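You operate a simulated robot arm through the tools that you are given. There is no shell and no other tool. Be economical: measure what you need, move in short steps, check, and stop when the job is done.

The job below is to be done with a simulated two-armed robot. You get a single attempt, and the scene is never put back.

Task
Pick up the pink roll with one hand, pass it to the other hand and put it on the right end of the chiller.

It is judged by the outcome, as a careful person would: the job done as asked, and still so three seconds after it is handed in. It fails if anything else is knocked over, pushed out of place, dropped, spilled or broken.

Robot
Two 7-joint arms with two-finger parallel grippers on one trunk, on a base that drives. Base frame: it is fixed to the floor where the robot stands at the start and does not move with it; the origin is under the middle of the robot, x ahead of it, y to its left, z up. Readings come in mm, degrees, newtons and seconds.
The left shoulder is at the start at [50, 158, 1133], the right one opposite. With the tool pointing down near the work surface each hand reaches from about 240 to 660 mm from the robot's upright axis, wherever it stands, measured 20 degrees to its own side. Places, roughly: right end of the chiller (18x17 cm) [2540, 0, 920]. Payload 3.91 kg a hand.
The TCP of each hand is the grasp point between the finger pads, 30 mm short of the fingertips. In the tool frame z runs along the fingers and y along their closing line. The gripper opens to 110 mm. The fingers are 20 mm wide and 10 mm thick; the gripper's body (48 by 112 mm) begins 55 mm behind the TCP.
Orientation is that of the tool frame in the base frame, as [roll, pitch, yaw] about the fixed x, y, z axes, in that order (R = Rz(yaw) Ry(pitch) Rx(roll)). With the fingers straight down and closing along the base's y, the tool's x points along the base's -x, its y along +y and its z along -z.

Tools
- The arms move only by the tool send_rows. It takes "left_motion", "right_motion" or both (then of equal length, played together; a hand with none holds still); each is a list of rows, each a list of 7 numbers: the gripper command, from -1 (shut) to 1 (fully open), values between in proportion, then the shift along the base's x, y, z in mm, then the turn, a rotation vector about the base's x, y, z in degrees. In form: [[fingers, tx, ty, tz, rx, ry, rz], ...]. A call has 1 to 8 rows; each row shifts and turns the commanded pose from where the row before left it. Each row takes 0.2 s and may step no farther than 50 mm and 8.6 degrees from the row before; otherwise, or with a gripper value out of range, the whole call is refused. Where a pose cannot be reached the arm comes as near as it can. A force on the tool above 40 N (or 10 N above the force at the start of the call, whichever is more), or a blocked arm, ends the call early, and 0.2 s more pass. The fingers move at their own pace (about 153 mm/s each) and stop on an object; they squeeze with about 24 N. The grip force told is the motor's: it shows also when the fingers shut on nothing. Time passes only in rows, and 0.2 s behind the last, so rows that do not move let the fingers close. The reply holds the time, the measured pose of the TCP, the force on the tool along the base axes, the opening and the grip force, in the units named above and with some noise, with the torque about the TCP (base axes, N m) and any sound that the robot's microphone picked up.
- Cameras (640 x 400 px; columns grow to the right, rows downward): "scene" is now at [130.8, 13.4, 1286.6]; the picture's right is [0.14, -0.99, 0.00], its down [-0.42, -0.06, -0.91] and it looks along [0.90, 0.13, -0.42] (base axes); focal length 259 px, centre (320, 200). "left" rides on the left gripper at [72, -17, -103] in its tool frame; the picture's right is [0.23, 0.97, 0.00], its down [-0.76, 0.18, -0.62] and it looks along [-0.61, 0.14, 0.78] (tool axes); focal length 222 px, centre (320, 200). "right" rides on the right gripper at [72, 17, -103] in its tool frame; the picture's right is [-0.23, 0.97, 0.00], its down [-0.76, -0.18, -0.62] and it looks along [-0.61, -0.14, 0.78] (tool axes); focal length 222 px, centre (320, 200). There is no depth. A picture from a camera that has moved, and an enlarged one, comes with that camera's place and axes in the base frame and with its lens.
- get_image(camera): a new picture of that camera. No time passes.
- move_column(by): slides the trunk up (or, below 0, down) by that many mm; the arms and the scene camera ride with it, the base frame stays. It gives what a move gives, with no picture.
- steer(legs): drives the robot by 1 to 6 legs, each [ahead, turn to the left] in mm and degrees, along the robot's own axes; the way and the turn of a leg run together, so that a leg with both is an arc; at most 1500 mm and 180 degrees a leg. The arms and the cameras ride along, it lands a little off, and it stops where it bumps. It gives what a move gives.
- turn_head(pan, tilt): turns the head with the scene camera to pan (to the left, within 80 degrees either way) and tilt (down, from -29 to 69), counted from straight ahead of the robot. It gives what a move gives.
- close_up(camera, box): a new picture of the part [left, top, right, bottom] of that camera's present view, enlarged. No time passes.
- hand_in(): hands the job in; it is judged then, once.

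Go step by step. Nothing tells you exact positions but the pictures and the camera data: compare them with the known pose of the tool, close in by small moves and look again before you grip or let go. The budget is 120 turns and 100 pictures, counting those below and the enlarged ones. Unless the task says otherwise, let go and move clear before handing in, and close with one line.

The tools are called after "Emit:" as name(argument=value, ...) on one line, values as JSON. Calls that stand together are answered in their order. send_rows: Moves the arms, as the interface text tells. Its arguments: {"type":"object","properties":{"left_motion":{"type":"array"},"right_motion":{"type":"array"}},"required":[]} The other tools are called the same way: move_column (by) slides the trunk up or down; steer (legs) drives the base; turn_head (pan, tilt) turns the head that bears the scene camera; get_image (camera) takes a picture; close_up (camera, box) takes an enlarged picture of a part of a camera's view; hand_in () hands the job in.

At the start:

```text
time: 0.0
left_tcp_pos: [453.1, 226.8, 1137.2]
left_ee_rot: [180.0, 0.0, -179.8]
left_wrist_force: [0.1, -0.3, 0.1]
left_torque: [0.03, 0.03, -0.01]
left_opening: 110.0
left_grip_force: 0.1
right_tcp_pos: [317.6, -123.3, 1120.7]
right_ee_rot: [180.0, 0.0, -179.8]
right_wrist_force: [0.6, -0.1, 0.3]
right_torque: [-0.01, 0.01, 0.03]
right_opening: 110.1
right_grip_force: 0.1
trunk travel left (down, up): [-375.0, 107.0]
robot x, y, heading: [1.4, -5.4, -0.1]
head pan, tilt: [8.2, 25.1]
```

scene: 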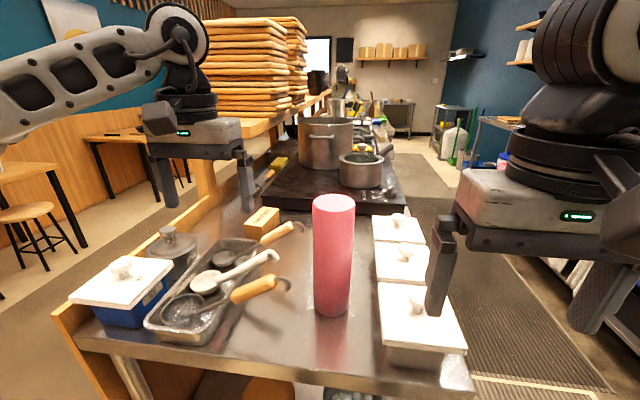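
right: 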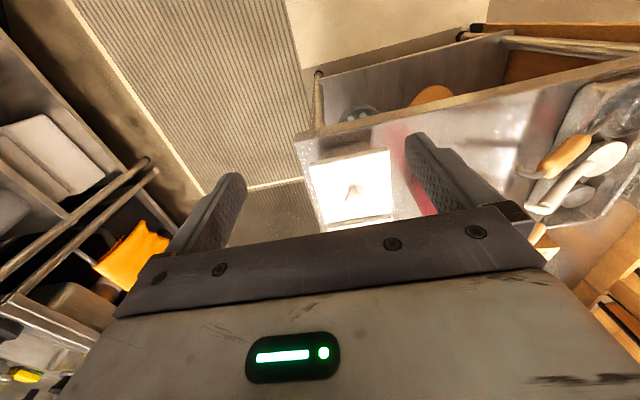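
left: 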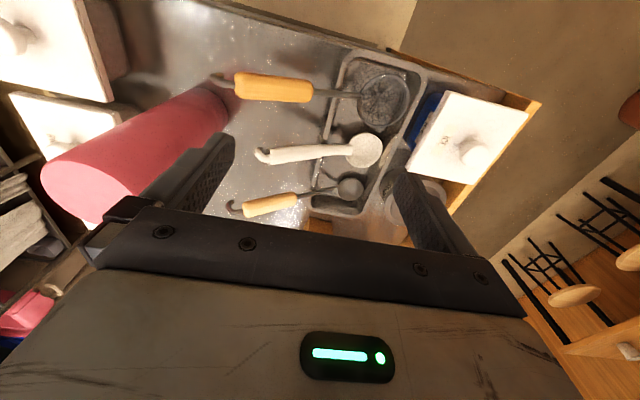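

The pink roll stands on the table at about [546, 50], from z≈825 to 1085 and some 76 mm thick. The chiller is far ahead, so I'll look at that area first.

Emit:
close_up(camera="scene", box=[260, 60, 520, 220])

Emit:
turn_head(pan=-35, tilt=25)

Emit:
get_image(camera="scene")

```text
2.46 times, centred on (390, 140) of scene
camera zoom: at [130.8, 13.4, 1286.6], right [0.14, -0.99, 0.0], down [-0.42, -0.06, -0.91], along [0.9, 0.13, -0.42], focal length 639 px, centre (148, 348)
```

zoom: 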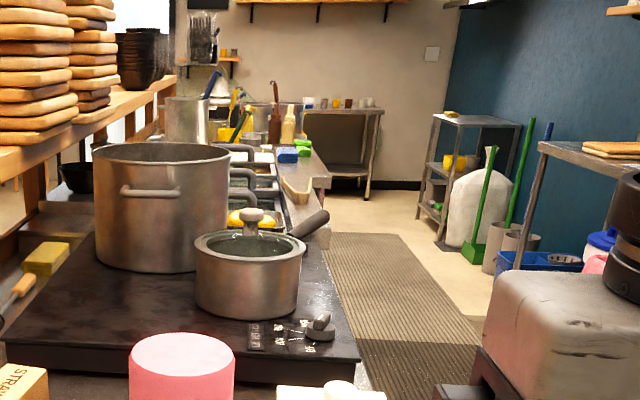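

```text
time: 1.1
left_tcp_pos: [453.1, 226.9, 1136.0]
left_ee_rot: [-180.0, 0.0, -179.7]
left_wrist_force: [0.4, 1.1, 0.1]
left_torque: [0.02, 0.0, 0.02]
left_opening: 109.8
left_grip_force: 0.2
right_tcp_pos: [317.7, -124.6, 1119.1]
right_ee_rot: [180.0, 0.0, -179.7]
right_wrist_force: [0.5, -0.5, 0.0]
right_torque: [-0.02, 0.0, 0.03]
right_opening: 110.0
right_grip_force: 0.1
trunk travel left (down, up): [-375.0, 107.0]
robot x, y, heading: [0.5, 0.0, 0.0]
head pan, tilt: [-35.0, 25.0]
```

```text
95 pictures are left
camera scene: at [115.1, -52.6, 1286.7], right [-0.57, -0.82, 0.0], down [-0.35, 0.24, -0.91], along [0.74, -0.52, -0.42], focal length 259 px, centre (320, 200)
```

scene: 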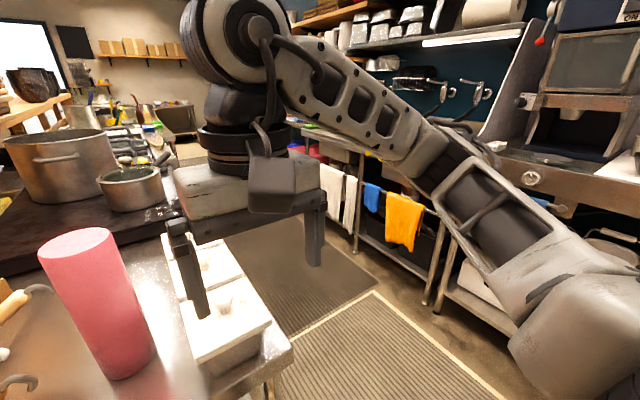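

The chiller's right end lies beyond the stove by the bottles, to be reached from the aisle on the right. I plan to grip the roll low from the front with the right hand, take it from above with the left, then drive. First I tilt the right hand forward and put it before the roll.

Emit:
send_rows(right_motion=[[1, 0, 25, 0, 0, -8.57, 0], [1, 0, 25, 0, 0, -8.57, 0], [1, 0, 25, 0, 0, -8.57, 0], [1, 0, 25, 0, 0, -8.57, 0], [1, 0, 25, 0, 0, -8.57, 0], [1, 0, 25, 0, 0, -8.57, 0], [1, 0, 22, 0, 0, -8.57, 0]])

Emit:
turn_head(pan=5, tilt=38)

Emit:
get_image(camera="right")

Emit:
get_image(camera="scene")

```text
time: 2.7
left_tcp_pos: [452.7, 227.6, 1136.6]
left_ee_rot: [-179.9, 0.0, -179.6]
left_wrist_force: [-0.1, 0.4, -0.1]
left_torque: [-0.01, 0.03, 0.03]
left_opening: 110.4
left_grip_force: 0.1
right_tcp_pos: [317.4, 47.3, 1119.5]
right_ee_rot: [-179.6, 60.2, -179.7]
right_wrist_force: [-0.1, 1.0, 0.5]
right_torque: [0.0, 0.0, 0.04]
right_opening: 109.8
right_grip_force: 0.2
trunk travel left (down, up): [-375.0, 107.0]
robot x, y, heading: [0.7, -1.0, 0.2]
head pan, tilt: [-35.0, 25.0]
```

```text
time: 3.8
left_tcp_pos: [453.1, 226.2, 1136.0]
left_ee_rot: [-180.0, 0.0, -179.7]
left_wrist_force: [0.7, 0.6, -0.8]
left_torque: [0.02, 0.0, 0.01]
left_opening: 109.8
left_grip_force: 0.0
right_tcp_pos: [318.0, 46.9, 1119.9]
right_ee_rot: [-179.6, 59.9, -179.4]
right_wrist_force: [0.2, -0.1, -0.2]
right_torque: [-0.01, 0.01, 0.0]
right_opening: 109.9
right_grip_force: 0.0
trunk travel left (down, up): [-375.0, 107.0]
robot x, y, heading: [0.5, 0.3, -0.2]
head pan, tilt: [5.0, 38.0]
```

```text
94 pictures are left
camera right: at [191.6, 64.4, 1109.2], right [0.11, 0.97, 0.19], down [-0.16, -0.17, 0.97], along [0.98, -0.14, 0.13], focal length 222 px, centre (320, 200)
```

right: 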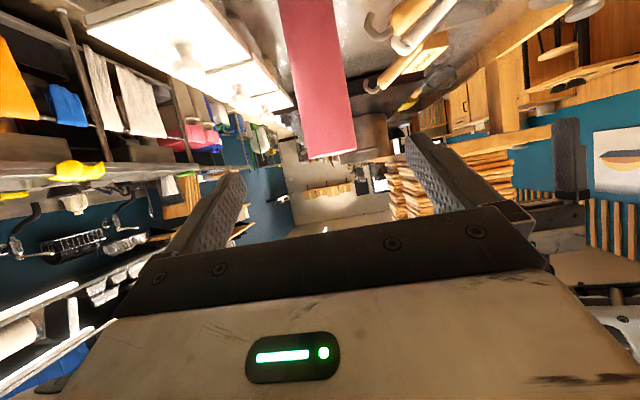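

```text
93 pictures are left
camera scene: at [125.6, 7.6, 1266.4], right [0.09, -1.0, 0.0], down [-0.61, -0.05, -0.79], along [0.79, 0.07, -0.62], focal length 259 px, centre (320, 200)
```

scene: 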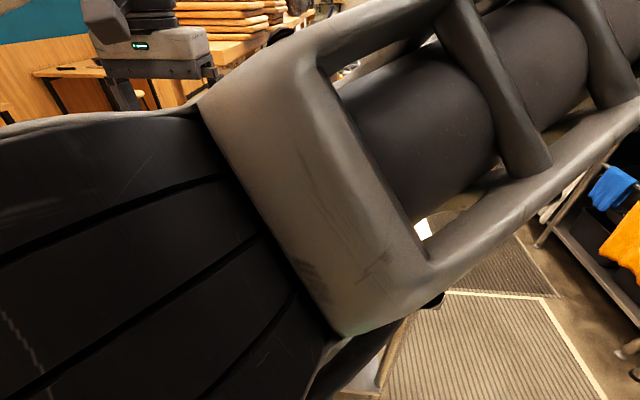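

The roll top shows near [546, 47, 1090], agreeing with the first estimate. I lower the tilted right hand to about z 930 in front of the roll and look.

Emit:
send_rows(right_motion=[[1, 10, 0, -40, 0, 0, 0], [1, 10, 0, -40, 0, 0, 0], [1, 20, 0, -40, 0, 0, 0], [1, 20, 0, -40, 0, 0, 0], [1, 30, 0, -30, 0, 0, 0]])

Emit:
get_image(camera="right")

Emit:
get_image(camera="left")

```text
time: 5.0
left_tcp_pos: [452.2, 227.1, 1135.7]
left_ee_rot: [180.0, 0.0, -179.7]
left_wrist_force: [0.9, -0.1, 0.8]
left_torque: [-0.01, 0.01, 0.01]
left_opening: 110.3
left_grip_force: 0.0
right_tcp_pos: [407.5, 47.8, 927.4]
right_ee_rot: [-179.6, 59.9, -179.5]
right_wrist_force: [-0.8, -1.3, 0.0]
right_torque: [-0.03, 0.04, -0.01]
right_opening: 110.0
right_grip_force: 0.1
trunk travel left (down, up): [-375.0, 107.0]
robot x, y, heading: [-2.9, 0.2, 0.1]
head pan, tilt: [5.0, 38.0]
```

```text
92 pictures are left
camera right: at [280.8, 65.1, 917.6], right [0.11, 0.97, 0.19], down [-0.16, -0.18, 0.97], along [0.98, -0.14, 0.13], focal length 222 px, centre (320, 200)
```

right: 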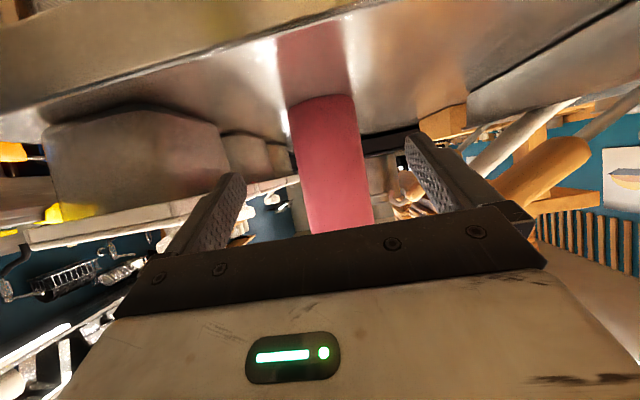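

```text
91 pictures are left
camera left: at [379.9, 209.1, 1240.0], right [-0.23, 0.97, 0.0], down [0.76, 0.18, 0.62], along [0.61, 0.14, -0.78], focal length 222 px, centre (320, 200)
```

left: 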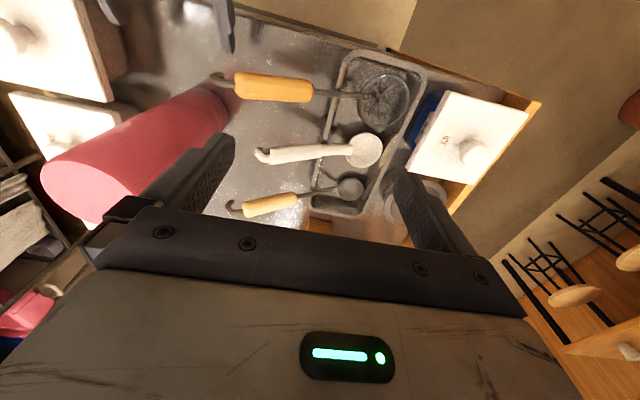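

Triangulated again, the table is at z≈852 and the roll is centred near [541, 51], top 1087. I advance the right hand around it.

Emit:
send_rows(right_motion=[[1, 30, 3, 0, 0, 0, 0], [1, 35, 0, 0, 0, 0, 0], [1, 25, 0, 0, 0, 0, 0]])

Emit:
get_image(camera="right")

Emit:
get_image(camera="scene")

```text
time: 5.8
left_tcp_pos: [452.5, 226.4, 1135.4]
left_ee_rot: [-180.0, 0.0, -179.7]
left_wrist_force: [0.0, 0.2, 0.0]
left_torque: [-0.01, -0.03, -0.01]
left_opening: 109.9
left_grip_force: 0.0
right_tcp_pos: [497.4, 50.2, 930.4]
right_ee_rot: [-179.7, 60.0, -179.5]
right_wrist_force: [1.0, 0.4, -0.5]
right_torque: [0.0, -0.03, -0.03]
right_opening: 110.3
right_grip_force: 0.2
trunk travel left (down, up): [-375.0, 107.0]
robot x, y, heading: [4.1, -2.8, 0.0]
head pan, tilt: [5.0, 38.0]
```

```text
90 pictures are left
camera right: at [371.5, 68.4, 919.2], right [0.11, 0.97, 0.19], down [-0.16, -0.17, 0.97], along [0.98, -0.14, 0.14], focal length 222 px, centre (320, 200)
```

right: 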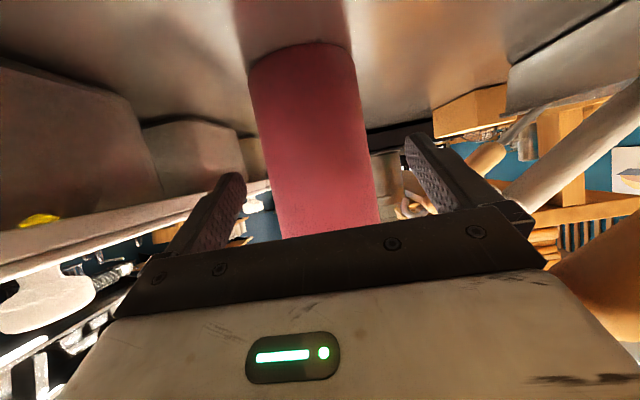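

```text
89 pictures are left
camera scene: at [125.7, 7.7, 1266.4], right [0.09, -1.0, 0.0], down [-0.61, -0.05, -0.79], along [0.78, 0.07, -0.62], focal length 259 px, centre (320, 200)
```

scene: 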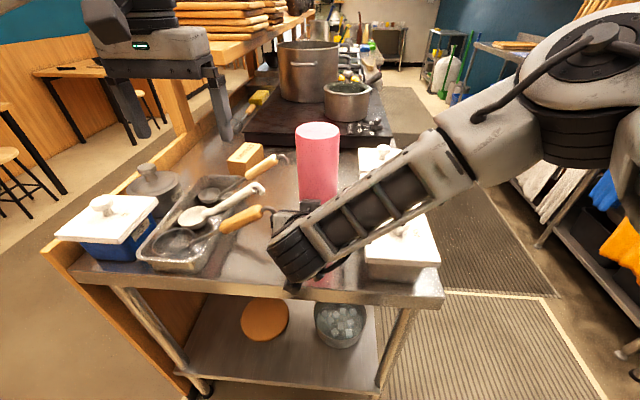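

Alignment is good and the roll sits centred between the fingers. I go the last 36 mm and close.

Emit:
send_rows(right_motion=[[1, 20, -1, 0, 0, 0, 0], [1, 16, 0, 0, 0, 0, 0], [1, 0, 0, 0, 0, 0, 0]])

Emit:
get_image(camera="right")

Emit:
get_image(camera="left")

```text
time: 6.6
left_tcp_pos: [452.8, 227.0, 1137.5]
left_ee_rot: [-179.9, 0.0, -179.7]
left_wrist_force: [0.2, 0.4, 1.2]
left_torque: [-0.01, -0.01, 0.01]
left_opening: 109.9
left_grip_force: 0.0
right_tcp_pos: [533.6, 49.1, 929.3]
right_ee_rot: [-179.7, 60.1, -179.6]
right_wrist_force: [-1.4, 0.0, 0.4]
right_torque: [0.01, -0.12, 0.01]
right_opening: 110.0
right_grip_force: 0.0
trunk travel left (down, up): [-375.0, 107.0]
robot x, y, heading: [-0.4, -2.1, 0.2]
head pan, tilt: [5.0, 38.0]
```

```text
88 pictures are left
camera right: at [407.9, 67.8, 918.8], right [0.11, 0.97, 0.19], down [-0.16, -0.17, 0.97], along [0.98, -0.14, 0.14], focal length 222 px, centre (320, 200)
```

right: 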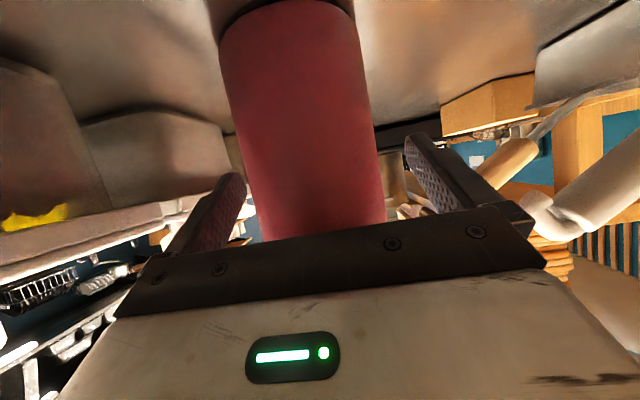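

```text
87 pictures are left
camera left: at [379.2, 209.0, 1240.2], right [-0.23, 0.97, 0.0], down [0.76, 0.18, 0.62], along [0.61, 0.14, -0.78], focal length 222 px, centre (320, 200)
```

left: 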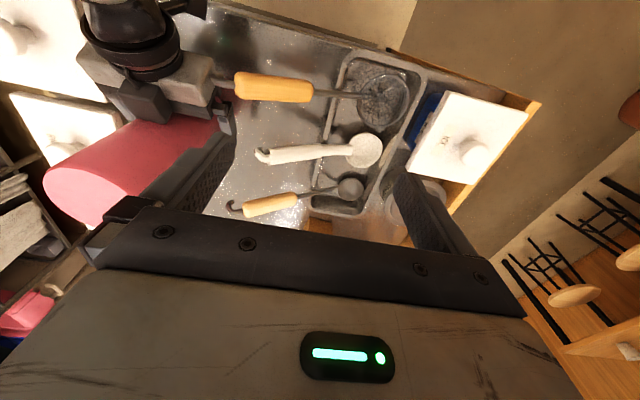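

The roll is well inside the fingers. I close the right hand.

Emit:
send_rows(right_motion=[[-1, 0, 0, 0, 0, 0, 0], [-1, 0, 0, 0, 0, 0, 0], [-1, 0, 0, 0, 0, 0, 0]])

Emit:
get_image(camera="right")

```text
time: 7.4
left_tcp_pos: [452.7, 226.6, 1135.7]
left_ee_rot: [180.0, 0.0, -179.8]
left_wrist_force: [-0.2, 0.2, 0.0]
left_torque: [0.01, -0.04, 0.04]
left_opening: 110.2
left_grip_force: 0.0
right_tcp_pos: [533.3, 50.1, 930.1]
right_ee_rot: [-179.7, 60.0, -179.5]
right_wrist_force: [-0.3, -2.4, 0.2]
right_torque: [-0.14, -0.13, -0.08]
right_opening: 75.5
right_grip_force: 24.2
trunk travel left (down, up): [-375.0, 107.0]
robot x, y, heading: [0.0, -0.8, -0.2]
head pan, tilt: [5.0, 38.0]
```

```text
86 pictures are left
camera right: at [408.1, 67.5, 918.6], right [0.11, 0.97, 0.19], down [-0.16, -0.17, 0.97], along [0.98, -0.14, 0.13], focal length 222 px, centre (320, 200)
```

right: 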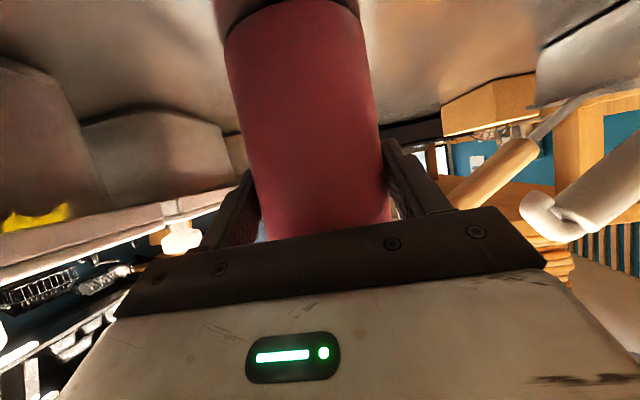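

Gripped at 75.5 mm. I lift it 40 mm and look.

Emit:
send_rows(right_motion=[[-1, 0, 0, 10, 0, 0, 0], [-1, 0, 0, 15, 0, 0, 0], [-1, 0, 0, 15, 0, 0, 0], [-1, 0, 0, 0, 0, 0, 0]])

Emit:
get_image(camera="scene")

Emit:
get_image(camera="left")

```text
time: 8.4
left_tcp_pos: [454.3, 227.1, 1136.5]
left_ee_rot: [180.0, 0.1, -179.7]
left_wrist_force: [0.2, 0.0, -0.2]
left_torque: [0.0, 0.03, 0.01]
left_opening: 109.9
left_grip_force: 0.1
right_tcp_pos: [534.9, 50.1, 970.0]
right_ee_rot: [-179.6, 59.9, -179.5]
right_wrist_force: [0.0, -0.4, -6.6]
right_torque: [-0.02, 0.04, 0.0]
right_opening: 75.4
right_grip_force: 24.0
trunk travel left (down, up): [-375.0, 107.0]
robot x, y, heading: [-2.8, -3.5, 0.1]
head pan, tilt: [5.0, 38.0]
```

```text
85 pictures are left
camera scene: at [126.2, 7.8, 1266.3], right [0.09, -1.0, 0.0], down [-0.61, -0.05, -0.79], along [0.78, 0.07, -0.62], focal length 259 px, centre (320, 200)
```

scene: 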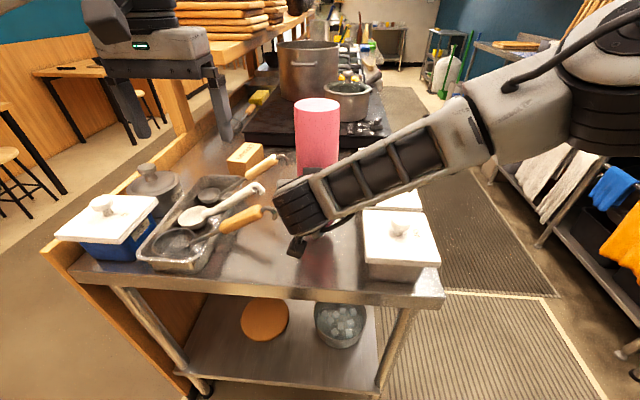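

```text
84 pictures are left
camera left: at [380.1, 209.1, 1239.8], right [-0.23, 0.97, 0.0], down [0.76, 0.18, 0.62], along [0.61, 0.14, -0.78], focal length 222 px, centre (320, 200)
```

left: 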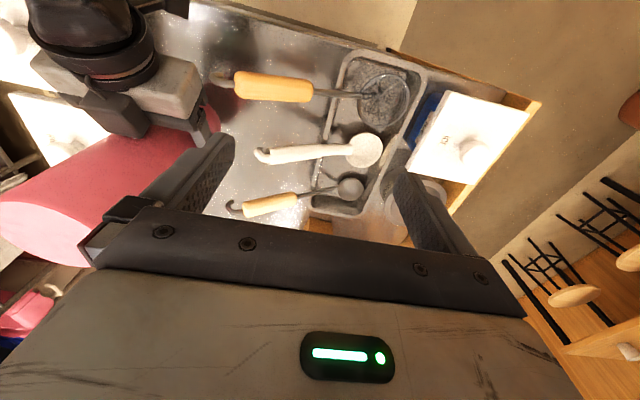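

The roll is held level, top now at about z 1128 at [542, 50]. I bring the left hand up and over it.

Emit:
send_rows(left_motion=[[1, 0, 0, 45, 0, 0, 0], [1, 0, 0, 45, 0, 0, 0], [1, 22, -44, 0, 0, 0, 0], [1, 22, -44, 0, 0, 0, 0], [1, 22, -44, 0, 0, 0, 0], [1, 22, -45, 0, 0, 0, 0], [1, 0, 0, 0, 0, 0, 0]])

Emit:
get_image(camera="left")

Emit:
get_image(camera="scene")

```text
time: 10.0
left_tcp_pos: [534.9, 51.4, 1224.6]
left_ee_rot: [-179.8, 0.1, -179.9]
left_wrist_force: [0.1, 0.1, 0.7]
left_torque: [0.02, -0.01, 0.03]
left_opening: 110.0
left_grip_force: 0.0
left hand out of reach, approached as far as the arm can: row 6
right_tcp_pos: [534.8, 49.9, 969.0]
right_ee_rot: [-179.6, 59.8, -179.4]
right_wrist_force: [0.2, -0.1, -6.0]
right_torque: [-0.01, 0.06, 0.01]
right_opening: 75.4
right_grip_force: 24.0
trunk travel left (down, up): [-375.0, 107.0]
robot x, y, heading: [0.7, -2.7, -0.1]
head pan, tilt: [5.0, 38.0]
```

```text
83 pictures are left
camera left: at [461.7, 33.6, 1329.0], right [-0.23, 0.97, 0.0], down [0.76, 0.18, 0.62], along [0.61, 0.14, -0.78], focal length 222 px, centre (320, 200)
```

left: 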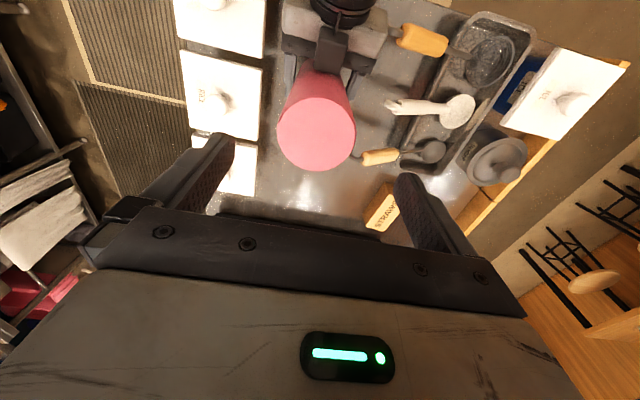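

```text
82 pictures are left
camera scene: at [126.1, 8.4, 1266.3], right [0.09, -1.0, 0.0], down [-0.61, -0.05, -0.79], along [0.78, 0.07, -0.62], focal length 259 px, centre (320, 200)
```

scene: 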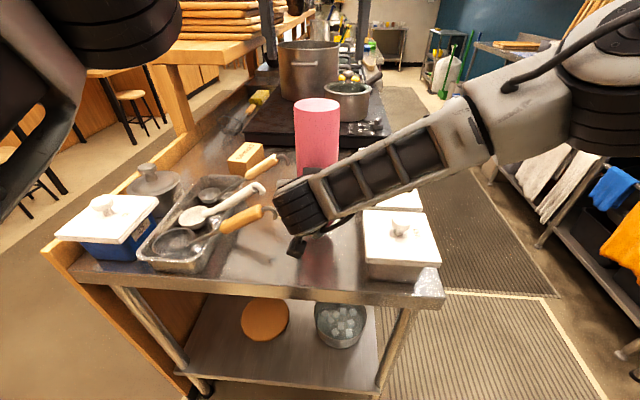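

The left hand sits above the roll; the top's centre shows at [542, 48]. I lower the left hand partway and check.

Emit:
send_rows(left_motion=[[1, 0, -1, -30, 0, 0, 0], [1, 0, -1, -30, 0, 0, 0], [1, 0, 0, 0, 0, 0, 0]])

Emit:
get_image(camera="left")

```text
time: 10.8
left_tcp_pos: [537.7, 49.2, 1165.3]
left_ee_rot: [-179.9, 0.0, -179.7]
left_wrist_force: [0.1, 0.8, 0.2]
left_torque: [-0.01, 0.01, -0.02]
left_opening: 110.2
left_grip_force: 0.0
right_tcp_pos: [534.4, 49.0, 968.6]
right_ee_rot: [-179.6, 59.9, -179.5]
right_wrist_force: [0.1, 0.5, -6.4]
right_torque: [0.02, 0.05, -0.04]
right_opening: 75.2
right_grip_force: 23.9
trunk travel left (down, up): [-375.0, 107.0]
robot x, y, heading: [3.6, 3.5, -0.1]
head pan, tilt: [5.0, 38.0]
```

```text
81 pictures are left
camera left: at [463.6, 30.2, 1268.7], right [-0.23, 0.97, 0.0], down [0.76, 0.18, 0.62], along [0.61, 0.14, -0.78], focal length 222 px, centre (320, 200)
```

left: 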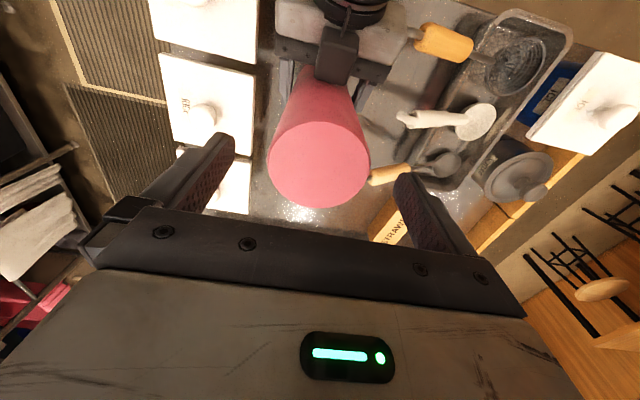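

Still centred. I lower 80 mm so the fingers straddle the top, then check.

Emit:
send_rows(left_motion=[[1, 0, -1, -25, 0, 0, 0], [1, 0, 0, -25, 0, 0, 0], [1, 0, 0, -20, 0, 0, 0], [1, 0, 0, -8, 0, 0, 0], [1, 0, 0, 0, 0, 0, 0]])

Emit:
get_image(camera="left")

Emit:
get_image(camera="scene")

```text
time: 12.0
left_tcp_pos: [537.9, 46.7, 1086.9]
left_ee_rot: [-180.0, 0.0, -179.6]
left_wrist_force: [-0.5, 0.6, 0.6]
left_torque: [-0.01, 0.01, -0.01]
left_opening: 110.0
left_grip_force: 0.1
right_tcp_pos: [534.5, 49.3, 969.4]
right_ee_rot: [-179.6, 59.9, -179.5]
right_wrist_force: [-0.5, 0.2, -7.0]
right_torque: [0.0, 0.01, -0.02]
right_opening: 75.5
right_grip_force: 24.1
trunk travel left (down, up): [-375.0, 107.0]
robot x, y, heading: [-4.4, -3.2, -0.3]
head pan, tilt: [5.0, 38.0]
```

```text
80 pictures are left
camera left: at [465.2, 29.0, 1190.0], right [-0.23, 0.97, 0.0], down [0.76, 0.18, 0.62], along [0.61, 0.14, -0.78], focal length 222 px, centre (320, 200)
```

left: 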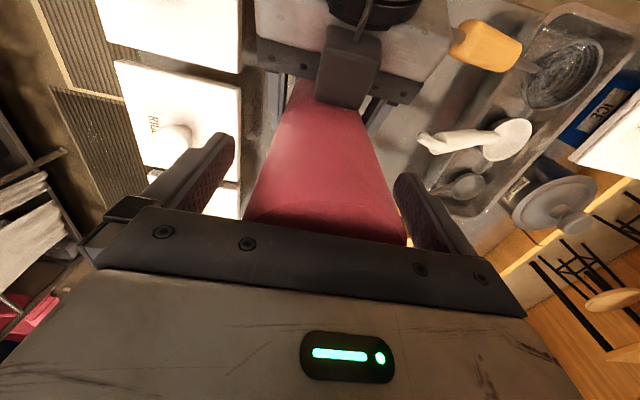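

```text
79 pictures are left
camera scene: at [126.1, 7.8, 1266.3], right [0.09, -1.0, 0.0], down [-0.61, -0.05, -0.79], along [0.78, 0.07, -0.62], focal length 259 px, centre (320, 200)
```

scene: 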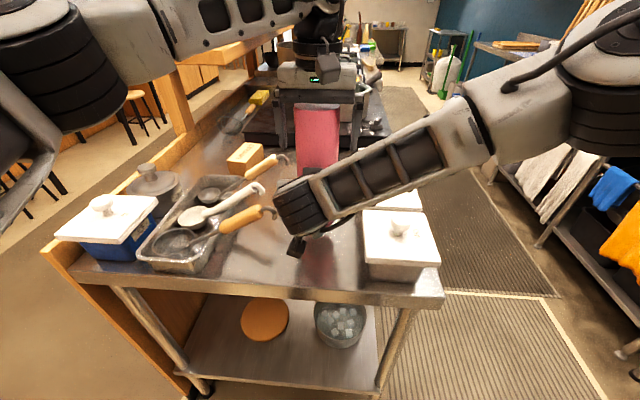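

The left fingers straddle the top of the roll. I shift 2 mm and close the left hand.

Emit:
send_rows(left_motion=[[1, 0, 2, 0, 0, 0, 0], [-1, 0, 0, 0, 0, 0, 0], [-1, 0, 0, 0, 0, 0, 0], [-1, 0, 0, 0, 0, 0, 0]])

Emit:
get_image(camera="left")

```text
time: 13.0
left_tcp_pos: [538.8, 49.1, 1086.5]
left_ee_rot: [179.9, 0.0, -179.8]
left_wrist_force: [0.9, -0.2, 0.2]
left_torque: [0.09, -0.1, -0.03]
left_opening: 75.5
left_grip_force: 23.5
right_tcp_pos: [534.3, 49.9, 968.0]
right_ee_rot: [-179.6, 59.9, -179.5]
right_wrist_force: [0.0, 0.4, -5.4]
right_torque: [-0.1, 0.18, 0.0]
right_opening: 75.4
right_grip_force: 24.1
trunk travel left (down, up): [-375.0, 107.0]
robot x, y, heading: [1.8, 0.2, -0.1]
head pan, tilt: [5.0, 38.0]
```

```text
78 pictures are left
camera left: at [465.1, 31.4, 1190.4], right [-0.23, 0.97, 0.0], down [0.76, 0.18, 0.62], along [0.61, 0.14, -0.78], focal length 222 px, centre (320, 200)
```

left: 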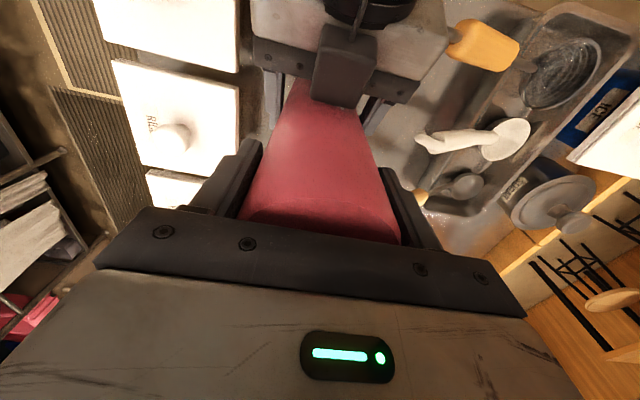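

Both hands hold it. I open the right hand and draw it back.

Emit:
send_rows(left_motion=[[-1, 0, 0, 0, 0, 0, 0], [-1, 0, 0, 0, 0, 0, 0], [-1, 0, 0, 0, 0, 0, 0], [-1, 0, 0, 0, 0, 0, 0], [-1, 0, 0, 0, 0, 0, 0], [-1, 0, 0, 0, 0, 0, 0]], right_motion=[[1, 0, 0, 0, 0, 0, 0], [1, 0, 0, 0, 0, 0, 0], [1, -20, 0, 0, 0, 0, 0], [1, -40, 0, 0, 0, 0, 0], [1, -40, 0, 0, 0, 0, 0], [1, -40, 0, 0, 0, 0, 0]])

Emit:
get_image(camera="right")

Emit:
get_image(camera="left")

```text
time: 14.4
left_tcp_pos: [537.4, 49.3, 1087.3]
left_ee_rot: [180.0, -0.1, -179.8]
left_wrist_force: [-0.3, -0.1, 0.4]
left_torque: [-0.02, 0.03, -0.01]
left_opening: 75.7
left_grip_force: 24.3
right_tcp_pos: [393.1, 49.5, 971.0]
right_ee_rot: [-179.7, 60.0, -179.6]
right_wrist_force: [0.5, 0.0, 0.7]
right_torque: [0.0, -0.01, 0.01]
right_opening: 110.1
right_grip_force: 0.0
trunk travel left (down, up): [-375.0, 107.0]
robot x, y, heading: [-0.0, -1.2, -0.3]
head pan, tilt: [5.0, 38.0]
```

```text
77 pictures are left
camera right: at [267.1, 68.2, 960.0], right [0.11, 0.97, 0.19], down [-0.16, -0.17, 0.97], along [0.98, -0.14, 0.14], focal length 222 px, centre (320, 200)
```

right: 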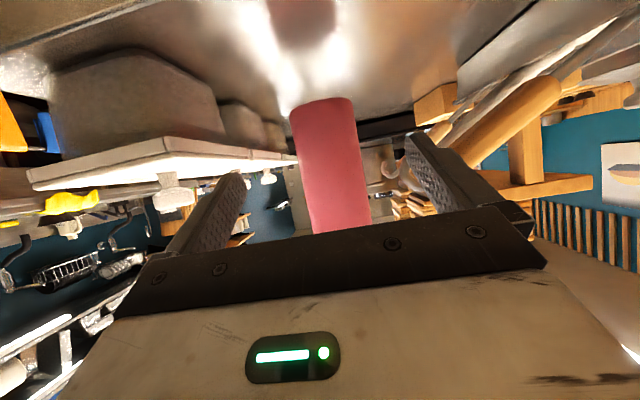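

```text
76 pictures are left
camera left: at [464.8, 31.6, 1190.5], right [-0.23, 0.97, 0.0], down [0.76, 0.18, 0.62], along [0.61, 0.14, -0.78], focal length 222 px, centre (320, 200)
```

left: 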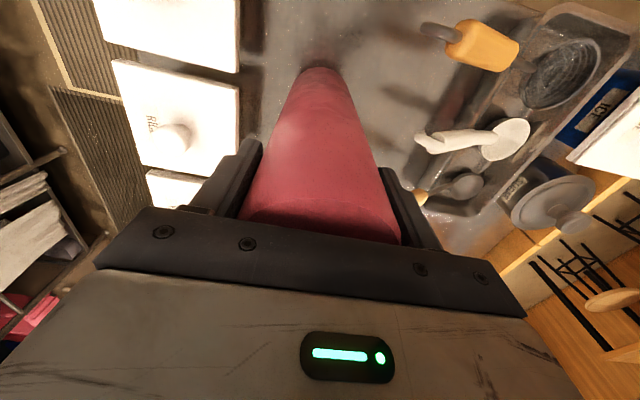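

The left hand now holds the roll alone in the air, with a gap visible under it. I tuck the right arm back and raise and retract the left a little.

Emit:
send_rows(right_motion=[[1, -25, 0, 40, 0, 8.57, 0], [1, -25, -10, 40, 0, 8.57, 0], [1, -25, -20, 40, 0, 8.57, 0], [1, 0, -30, 30, 0, 8.57, 0], [1, 0, -35, 0, 0, 8.57, 0], [1, 0, -40, 0, 0, 8.57, 0], [1, 0, -38, 0, 0, 8.57, 0]], left_motion=[[-1, 0, 0, 15, 0, 0, 0], [-1, 0, 0, 15, 0, 0, 0], [-1, 0, 0, 15, 0, 0, 0], [-1, 0, 0, 15, 0, 0, 0], [-1, -20, 0, 0, 0, 0, 0], [-1, -20, 0, 0, 0, 0, 0], [-1, -20, 0, 0, 0, 0, 0]])

Emit:
get_image(camera="scene")

Emit:
turn_head(pan=-70, tilt=35)

Emit:
get_image(camera="scene")

```text
refused: row 3 steps farther than a row can; nothing moved
```

```text
75 pictures are left
camera scene: at [125.8, 8.0, 1266.4], right [0.09, -1.0, 0.0], down [-0.61, -0.05, -0.79], along [0.78, 0.07, -0.62], focal length 259 px, centre (320, 200)
```

scene: 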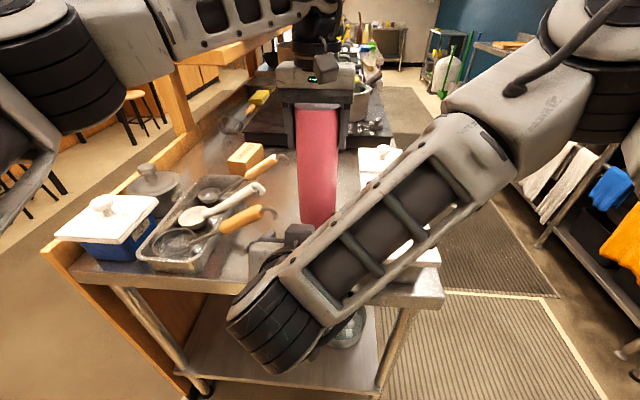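

```text
time: 15.8
left_tcp_pos: [539.2, 50.1, 1086.5]
left_ee_rot: [180.0, 0.1, -179.6]
left_wrist_force: [-0.6, 0.2, 0.1]
left_torque: [-0.01, 0.02, 0.0]
left_opening: 75.7
left_grip_force: 24.5
right_tcp_pos: [393.3, 50.5, 971.9]
right_ee_rot: [-179.7, 60.1, -179.5]
right_wrist_force: [-0.7, 1.2, -0.4]
right_torque: [-0.04, 0.01, -0.03]
right_opening: 110.0
right_grip_force: 0.0
trunk travel left (down, up): [-375.0, 107.0]
robot x, y, heading: [4.9, -3.8, 0.1]
head pan, tilt: [-70.0, 35.0]
```

```text
74 pictures are left
camera scene: at [70.3, -82.5, 1270.9], right [-0.94, -0.34, 0.0], down [-0.2, 0.54, -0.82], along [0.28, -0.77, -0.57], focal length 259 px, centre (320, 200)
```

scene: 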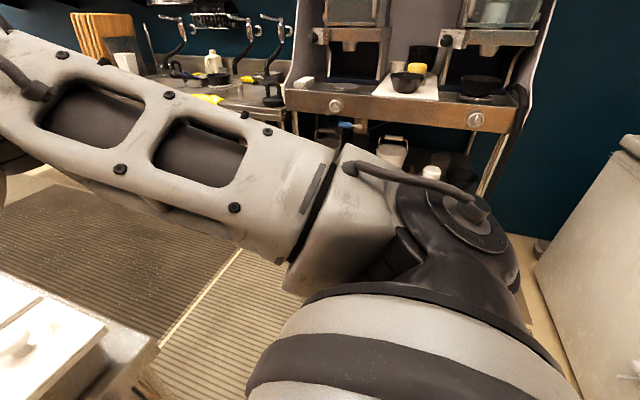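

The move was refused for step size, so I redo it in smaller steps.

Emit:
send_rows(right_motion=[[1, -20, 0, 30, 0, 8.5, 0], [1, -20, 0, 35, 0, 8.5, 0], [1, -20, 0, 35, 0, 8.5, 0], [1, -15, -10, 35, 0, 8.5, 0], [1, 0, -40, 15, 0, 8.5, 0], [1, 0, -45, 0, 0, 8.5, 0], [1, 0, -45, 0, 0, 8.5, 0], [1, 0, -35, 0, 0, 0, 0]], left_motion=[[-1, 0, 0, 15, 0, 0, 0], [-1, 0, 0, 15, 0, 0, 0], [-1, 0, 0, 15, 0, 0, 0], [-1, 0, 0, 15, 0, 0, 0], [-1, -20, 0, 0, 0, 0, 0], [-1, -20, 0, 0, 0, 0, 0], [-1, -20, 0, 0, 0, 0, 0], [-1, 0, 0, 0, 0, 0, 0]])

Emit:
get_image(camera="scene")

Emit:
get_image(camera="left")

```text
time: 17.6
left_tcp_pos: [476.6, 48.0, 1147.5]
left_ee_rot: [-180.0, 0.0, -179.8]
left_wrist_force: [-0.1, 0.0, -5.2]
left_torque: [0.01, 0.05, -0.03]
left_opening: 75.7
left_grip_force: 24.4
right_tcp_pos: [319.1, -128.0, 1119.0]
right_ee_rot: [-180.0, 0.3, -179.7]
right_wrist_force: [0.4, -0.2, 0.6]
right_torque: [0.03, -0.03, -0.01]
right_opening: 110.0
right_grip_force: 0.0
trunk travel left (down, up): [-375.0, 107.0]
robot x, y, heading: [3.1, 4.6, -0.2]
head pan, tilt: [-70.0, 35.0]
```

```text
73 pictures are left
camera scene: at [70.0, -83.1, 1270.9], right [-0.94, -0.34, 0.0], down [-0.2, 0.54, -0.82], along [0.28, -0.77, -0.57], focal length 259 px, centre (320, 200)
```

scene: 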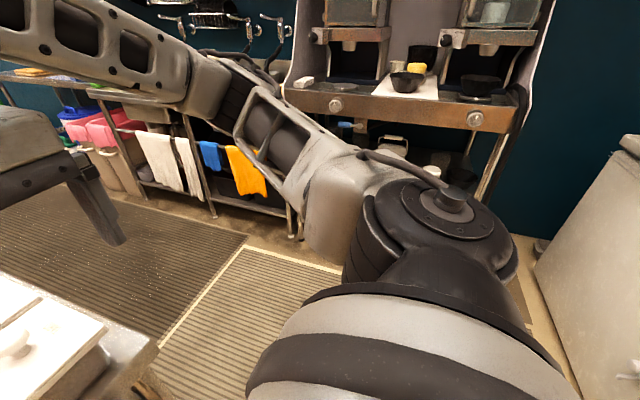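

```text
72 pictures are left
camera left: at [404.1, 31.0, 1251.3], right [-0.23, 0.97, 0.0], down [0.76, 0.18, 0.62], along [0.61, 0.14, -0.78], focal length 222 px, centre (320, 200)
```

left: 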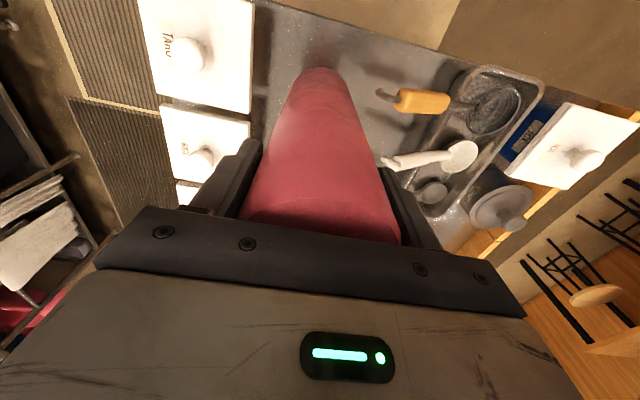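

The roll hangs firmly from the left hand, and the aisle runs from y≈-210 to y≈-1290. I back off, turn right and drive into the aisle's middle.

Emit:
steer(legs=[[-250, 0], [0, -60], [800, 0], [0, 60]])

Emit:
turn_head(pan=20, tilt=20)

Emit:
get_image(camera="scene")

Emit:
get_image(camera="left")

```text
time: 28.7
left_tcp_pos: [608.0, -636.4, 1149.0]
left_ee_rot: [-180.0, 0.0, -179.6]
left_wrist_force: [-0.2, 0.3, -6.1]
left_torque: [0.0, 0.07, 0.03]
left_opening: 75.8
left_grip_force: 24.3
right_tcp_pos: [449.9, -812.4, 1119.0]
right_ee_rot: [180.0, 0.5, -179.7]
right_wrist_force: [-0.7, 0.4, 0.2]
right_torque: [-0.02, -0.01, 0.0]
right_opening: 110.0
right_grip_force: 0.1
trunk travel left (down, up): [-375.0, 107.0]
robot x, y, heading: [129.2, -685.1, 0.2]
head pan, tilt: [-70.0, 35.0]
```

```text
time: 30.3
left_tcp_pos: [607.7, -635.7, 1146.9]
left_ee_rot: [180.0, 0.1, -179.6]
left_wrist_force: [0.9, 0.4, -6.3]
left_torque: [-0.02, 0.01, 0.02]
left_opening: 75.3
left_grip_force: 24.3
right_tcp_pos: [450.2, -812.7, 1118.1]
right_ee_rot: [180.0, 0.5, -179.7]
right_wrist_force: [0.1, 0.2, 0.2]
right_torque: [-0.03, 0.02, 0.01]
right_opening: 109.9
right_grip_force: 0.0
trunk travel left (down, up): [-375.0, 107.0]
robot x, y, heading: [126.1, -687.8, 0.4]
head pan, tilt: [20.0, 20.0]
```

```text
71 pictures are left
camera scene: at [257.4, -654.5, 1294.7], right [0.34, -0.94, 0.0], down [-0.32, -0.12, -0.94], along [0.88, 0.32, -0.34], focal length 259 px, centre (320, 200)
```

scene: 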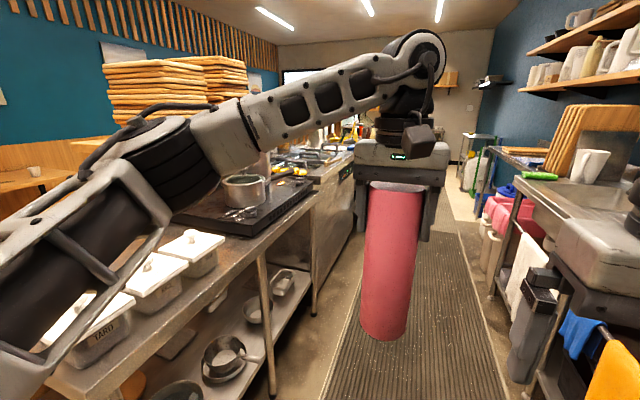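

```text
70 pictures are left
camera left: at [534.2, -654.2, 1251.2], right [-0.23, 0.97, 0.0], down [0.76, 0.18, 0.62], along [0.61, 0.15, -0.78], focal length 222 px, centre (320, 200)
```

left: 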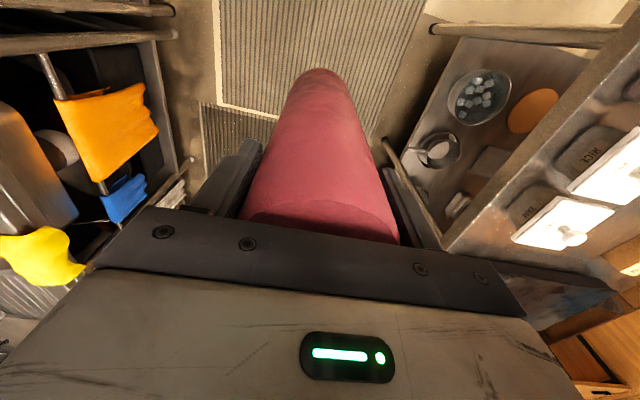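

I'm in the middle of the aisle, heading along it. I drive 1000 mm and look again.

Emit:
steer(legs=[[1000, 0]])

Emit:
turn_head(pan=45, tilt=25)

Emit:
get_image(camera="scene")

Emit:
turn_head(pan=0, tilt=20)

Emit:
get_image(camera="scene")

```text
time: 35.5
left_tcp_pos: [1617.9, -656.7, 1147.3]
left_ee_rot: [-180.0, 0.0, 179.0]
left_wrist_force: [-1.2, 0.2, -5.5]
left_torque: [-0.01, 0.03, 0.03]
left_opening: 75.4
left_grip_force: 24.2
right_tcp_pos: [1457.3, -829.5, 1118.5]
right_ee_rot: [179.9, 0.4, 178.9]
right_wrist_force: [-0.2, -0.7, 0.0]
right_torque: [0.01, -0.03, 0.0]
right_opening: 109.8
right_grip_force: 0.0
trunk travel left (down, up): [-375.0, 107.0]
robot x, y, heading: [1142.0, -695.0, -1.1]
head pan, tilt: [20.0, 20.0]
```

```text
time: 36.4
left_tcp_pos: [1617.0, -657.1, 1146.8]
left_ee_rot: [-180.0, 0.0, 179.0]
left_wrist_force: [-0.4, 0.4, -6.0]
left_torque: [0.02, 0.09, -0.02]
left_opening: 75.5
left_grip_force: 24.2
right_tcp_pos: [1457.2, -829.3, 1118.3]
right_ee_rot: [179.9, 0.4, 179.1]
right_wrist_force: [-1.0, -0.2, 1.1]
right_torque: [0.01, 0.04, 0.03]
right_opening: 110.1
right_grip_force: 0.1
trunk travel left (down, up): [-375.0, 107.0]
robot x, y, heading: [1136.6, -693.6, -1.1]
head pan, tilt: [45.0, 25.0]
```

```text
69 pictures are left
camera scene: at [1245.9, -633.0, 1286.7], right [0.69, -0.72, 0.0], down [-0.31, -0.29, -0.91], along [0.65, 0.63, -0.42], focal length 259 px, centre (320, 200)
```

scene: 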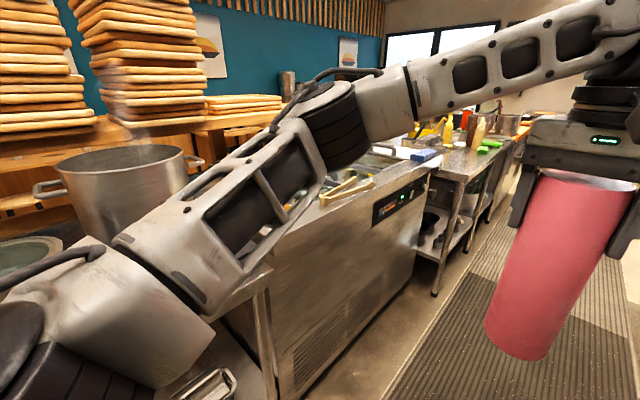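

```text
time: 37.5
left_tcp_pos: [1616.4, -657.5, 1147.3]
left_ee_rot: [180.0, 0.0, 179.1]
left_wrist_force: [0.4, 0.1, -6.0]
left_torque: [0.0, 0.03, -0.01]
left_opening: 75.5
left_grip_force: 23.7
right_tcp_pos: [1456.9, -828.6, 1118.3]
right_ee_rot: [-180.0, 0.5, 179.0]
right_wrist_force: [0.0, 0.2, -0.2]
right_torque: [0.01, 0.03, 0.01]
right_opening: 109.8
right_grip_force: 0.2
trunk travel left (down, up): [-375.0, 107.0]
robot x, y, heading: [1133.8, -696.3, -1.3]
head pan, tilt: [0.0, 20.0]
```

```text
68 pictures are left
camera scene: at [1272.5, -698.5, 1294.7], right [-0.02, -1.0, 0.0], down [-0.34, 0.01, -0.94], along [0.94, -0.02, -0.34], focal length 259 px, centre (320, 200)
```

scene: 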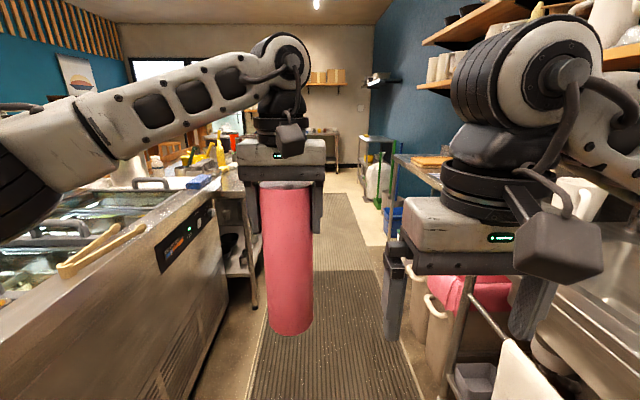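

The chiller is the long cabinet with the control panel. I move on about 1000 mm and turn partway left to see its right end clearly.

Emit:
steer(legs=[[1000, 2], [0, 40]])

Emit:
turn_head(pan=15, tilt=30)

Emit:
get_image(camera="scene")

Emit:
get_image(camera="left")

```text
time: 44.6
left_tcp_pos: [2485.9, -370.2, 1147.5]
left_ee_rot: [-180.0, -0.1, -140.4]
left_wrist_force: [-0.9, 0.0, -6.6]
left_torque: [-0.06, 0.02, 0.02]
left_opening: 75.7
left_grip_force: 23.5
right_tcp_pos: [2475.6, -605.5, 1117.3]
right_ee_rot: [-180.0, 0.5, -140.6]
right_wrist_force: [-0.3, 0.1, 1.0]
right_torque: [-0.03, 0.0, -0.02]
right_opening: 109.9
right_grip_force: 0.0
trunk travel left (down, up): [-375.0, 107.0]
robot x, y, heading: [2153.8, -713.8, 39.4]
head pan, tilt: [0.0, 20.0]
```

```text
time: 45.4
left_tcp_pos: [2486.3, -369.9, 1147.3]
left_ee_rot: [-180.0, 0.0, -140.5]
left_wrist_force: [0.0, -0.2, -5.9]
left_torque: [-0.03, 0.0, -0.02]
left_opening: 75.7
left_grip_force: 24.1
right_tcp_pos: [2476.3, -605.3, 1118.7]
right_ee_rot: [180.0, 0.5, -140.5]
right_wrist_force: [-0.6, -0.3, -1.2]
right_torque: [0.0, 0.01, -0.04]
right_opening: 110.1
right_grip_force: 0.1
trunk travel left (down, up): [-375.0, 107.0]
robot x, y, heading: [2149.2, -709.7, 39.4]
head pan, tilt: [15.0, 30.0]
```

```text
67 pictures are left
camera scene: at [2231.7, -611.0, 1278.7], right [0.81, -0.58, 0.0], down [-0.29, -0.41, -0.87], along [0.51, 0.7, -0.5], focal length 259 px, centre (320, 200)
```

scene: 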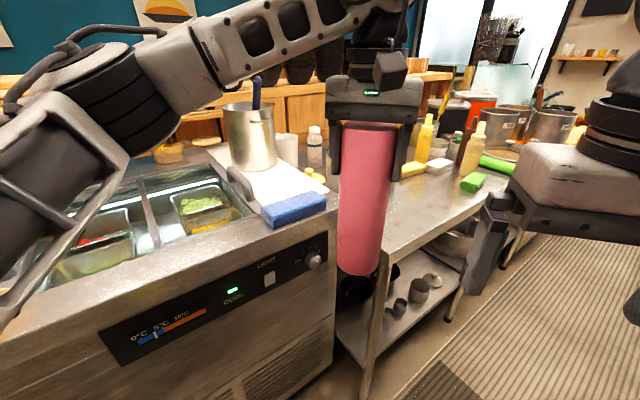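

```text
66 pictures are left
camera left: at [2440.5, -429.5, 1251.0], right [-0.8, 0.61, 0.0], down [0.47, 0.62, 0.62], along [0.38, 0.5, -0.78], focal length 222 px, centre (320, 200)
```

left: 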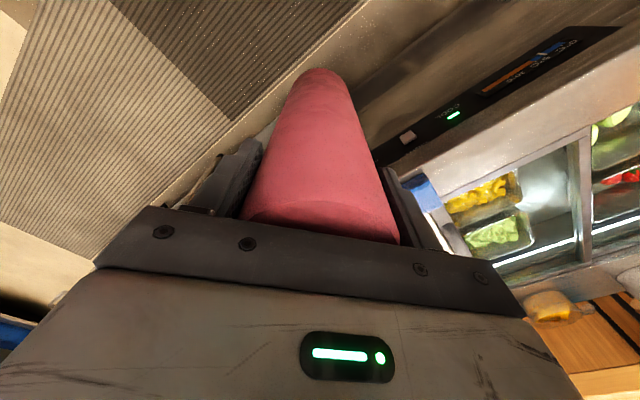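

The white-topped right end is at about [2540, 0], with the sponge in front of it and the pot behind. I raise the trunk and drive to stand facing it, with the left hand's reach in mind.

Emit:
move_column(by=105)

Emit:
steer(legs=[[0, -39], [560, 0], [0, 90]])

Emit:
turn_head(pan=30, tilt=35)

Emit:
get_image(camera="scene")

Emit:
get_image(camera="left")

```text
time: 46.8
left_tcp_pos: [2486.4, -370.2, 1251.8]
left_ee_rot: [180.0, -0.1, -140.4]
left_wrist_force: [-0.2, 0.5, -6.6]
left_torque: [-0.02, 0.03, 0.0]
left_opening: 75.5
left_grip_force: 23.6
right_tcp_pos: [2475.8, -605.6, 1223.6]
right_ee_rot: [-180.0, 0.5, -140.5]
right_wrist_force: [-0.6, 0.3, 0.3]
right_torque: [0.01, 0.01, -0.01]
right_opening: 110.3
right_grip_force: 0.0
trunk travel left (down, up): [-480.0, 2.0]
robot x, y, heading: [2148.1, -709.3, 39.1]
head pan, tilt: [15.0, 30.0]
```

```text
time: 55.7
left_tcp_pos: [2630.1, -227.6, 1252.4]
left_ee_rot: [-180.0, 0.0, -86.7]
left_wrist_force: [0.3, 0.4, -5.4]
left_torque: [-0.05, -0.01, -0.01]
left_opening: 75.2
left_grip_force: 23.9
right_tcp_pos: [2816.1, -373.3, 1223.5]
right_ee_rot: [-179.9, 0.5, -86.6]
right_wrist_force: [-0.4, 1.1, 0.5]
right_torque: [0.01, -0.01, -0.04]
right_opening: 110.1
right_grip_force: 0.0
trunk travel left (down, up): [-480.0, 2.0]
robot x, y, heading: [2704.0, -700.8, 93.3]
head pan, tilt: [15.0, 30.0]
```

```text
time: 56.5
left_tcp_pos: [2630.4, -226.2, 1251.7]
left_ee_rot: [-179.9, -0.1, -86.5]
left_wrist_force: [-0.9, 1.0, -6.1]
left_torque: [-0.04, 0.0, -0.01]
left_opening: 75.3
left_grip_force: 23.8
right_tcp_pos: [2816.0, -373.7, 1224.4]
right_ee_rot: [-180.0, 0.5, -86.8]
right_wrist_force: [-0.3, 0.2, -0.7]
right_torque: [0.0, 0.0, -0.02]
right_opening: 110.0
right_grip_force: 0.1
trunk travel left (down, up): [-480.0, 2.0]
robot x, y, heading: [2706.8, -700.3, 93.3]
head pan, tilt: [30.0, 35.0]
```

```text
65 pictures are left
camera scene: at [2655.7, -586.8, 1375.9], right [0.84, 0.55, 0.0], down [0.31, -0.48, -0.82], along [-0.45, 0.69, -0.57], focal length 259 px, centre (320, 200)
```

scene: 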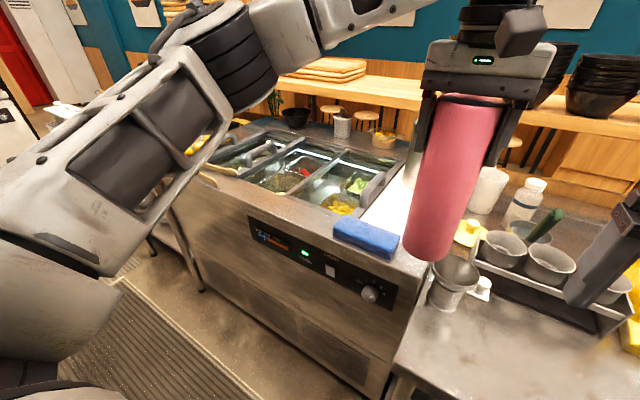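

```text
64 pictures are left
camera left: at [2651.9, -299.0, 1356.0], right [-0.96, -0.28, 0.0], down [-0.22, 0.75, 0.62], along [-0.18, 0.6, -0.78], focal length 222 px, centre (320, 200)
```

left: 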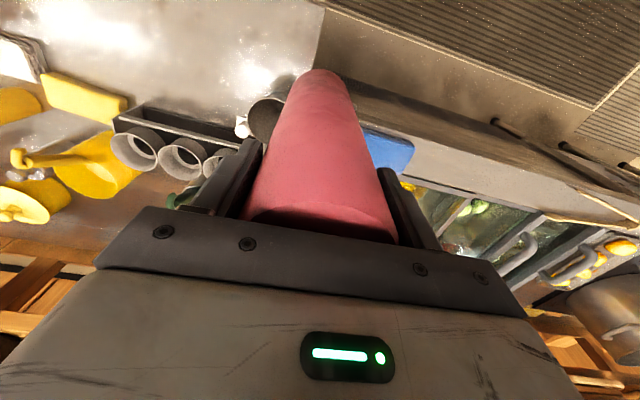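

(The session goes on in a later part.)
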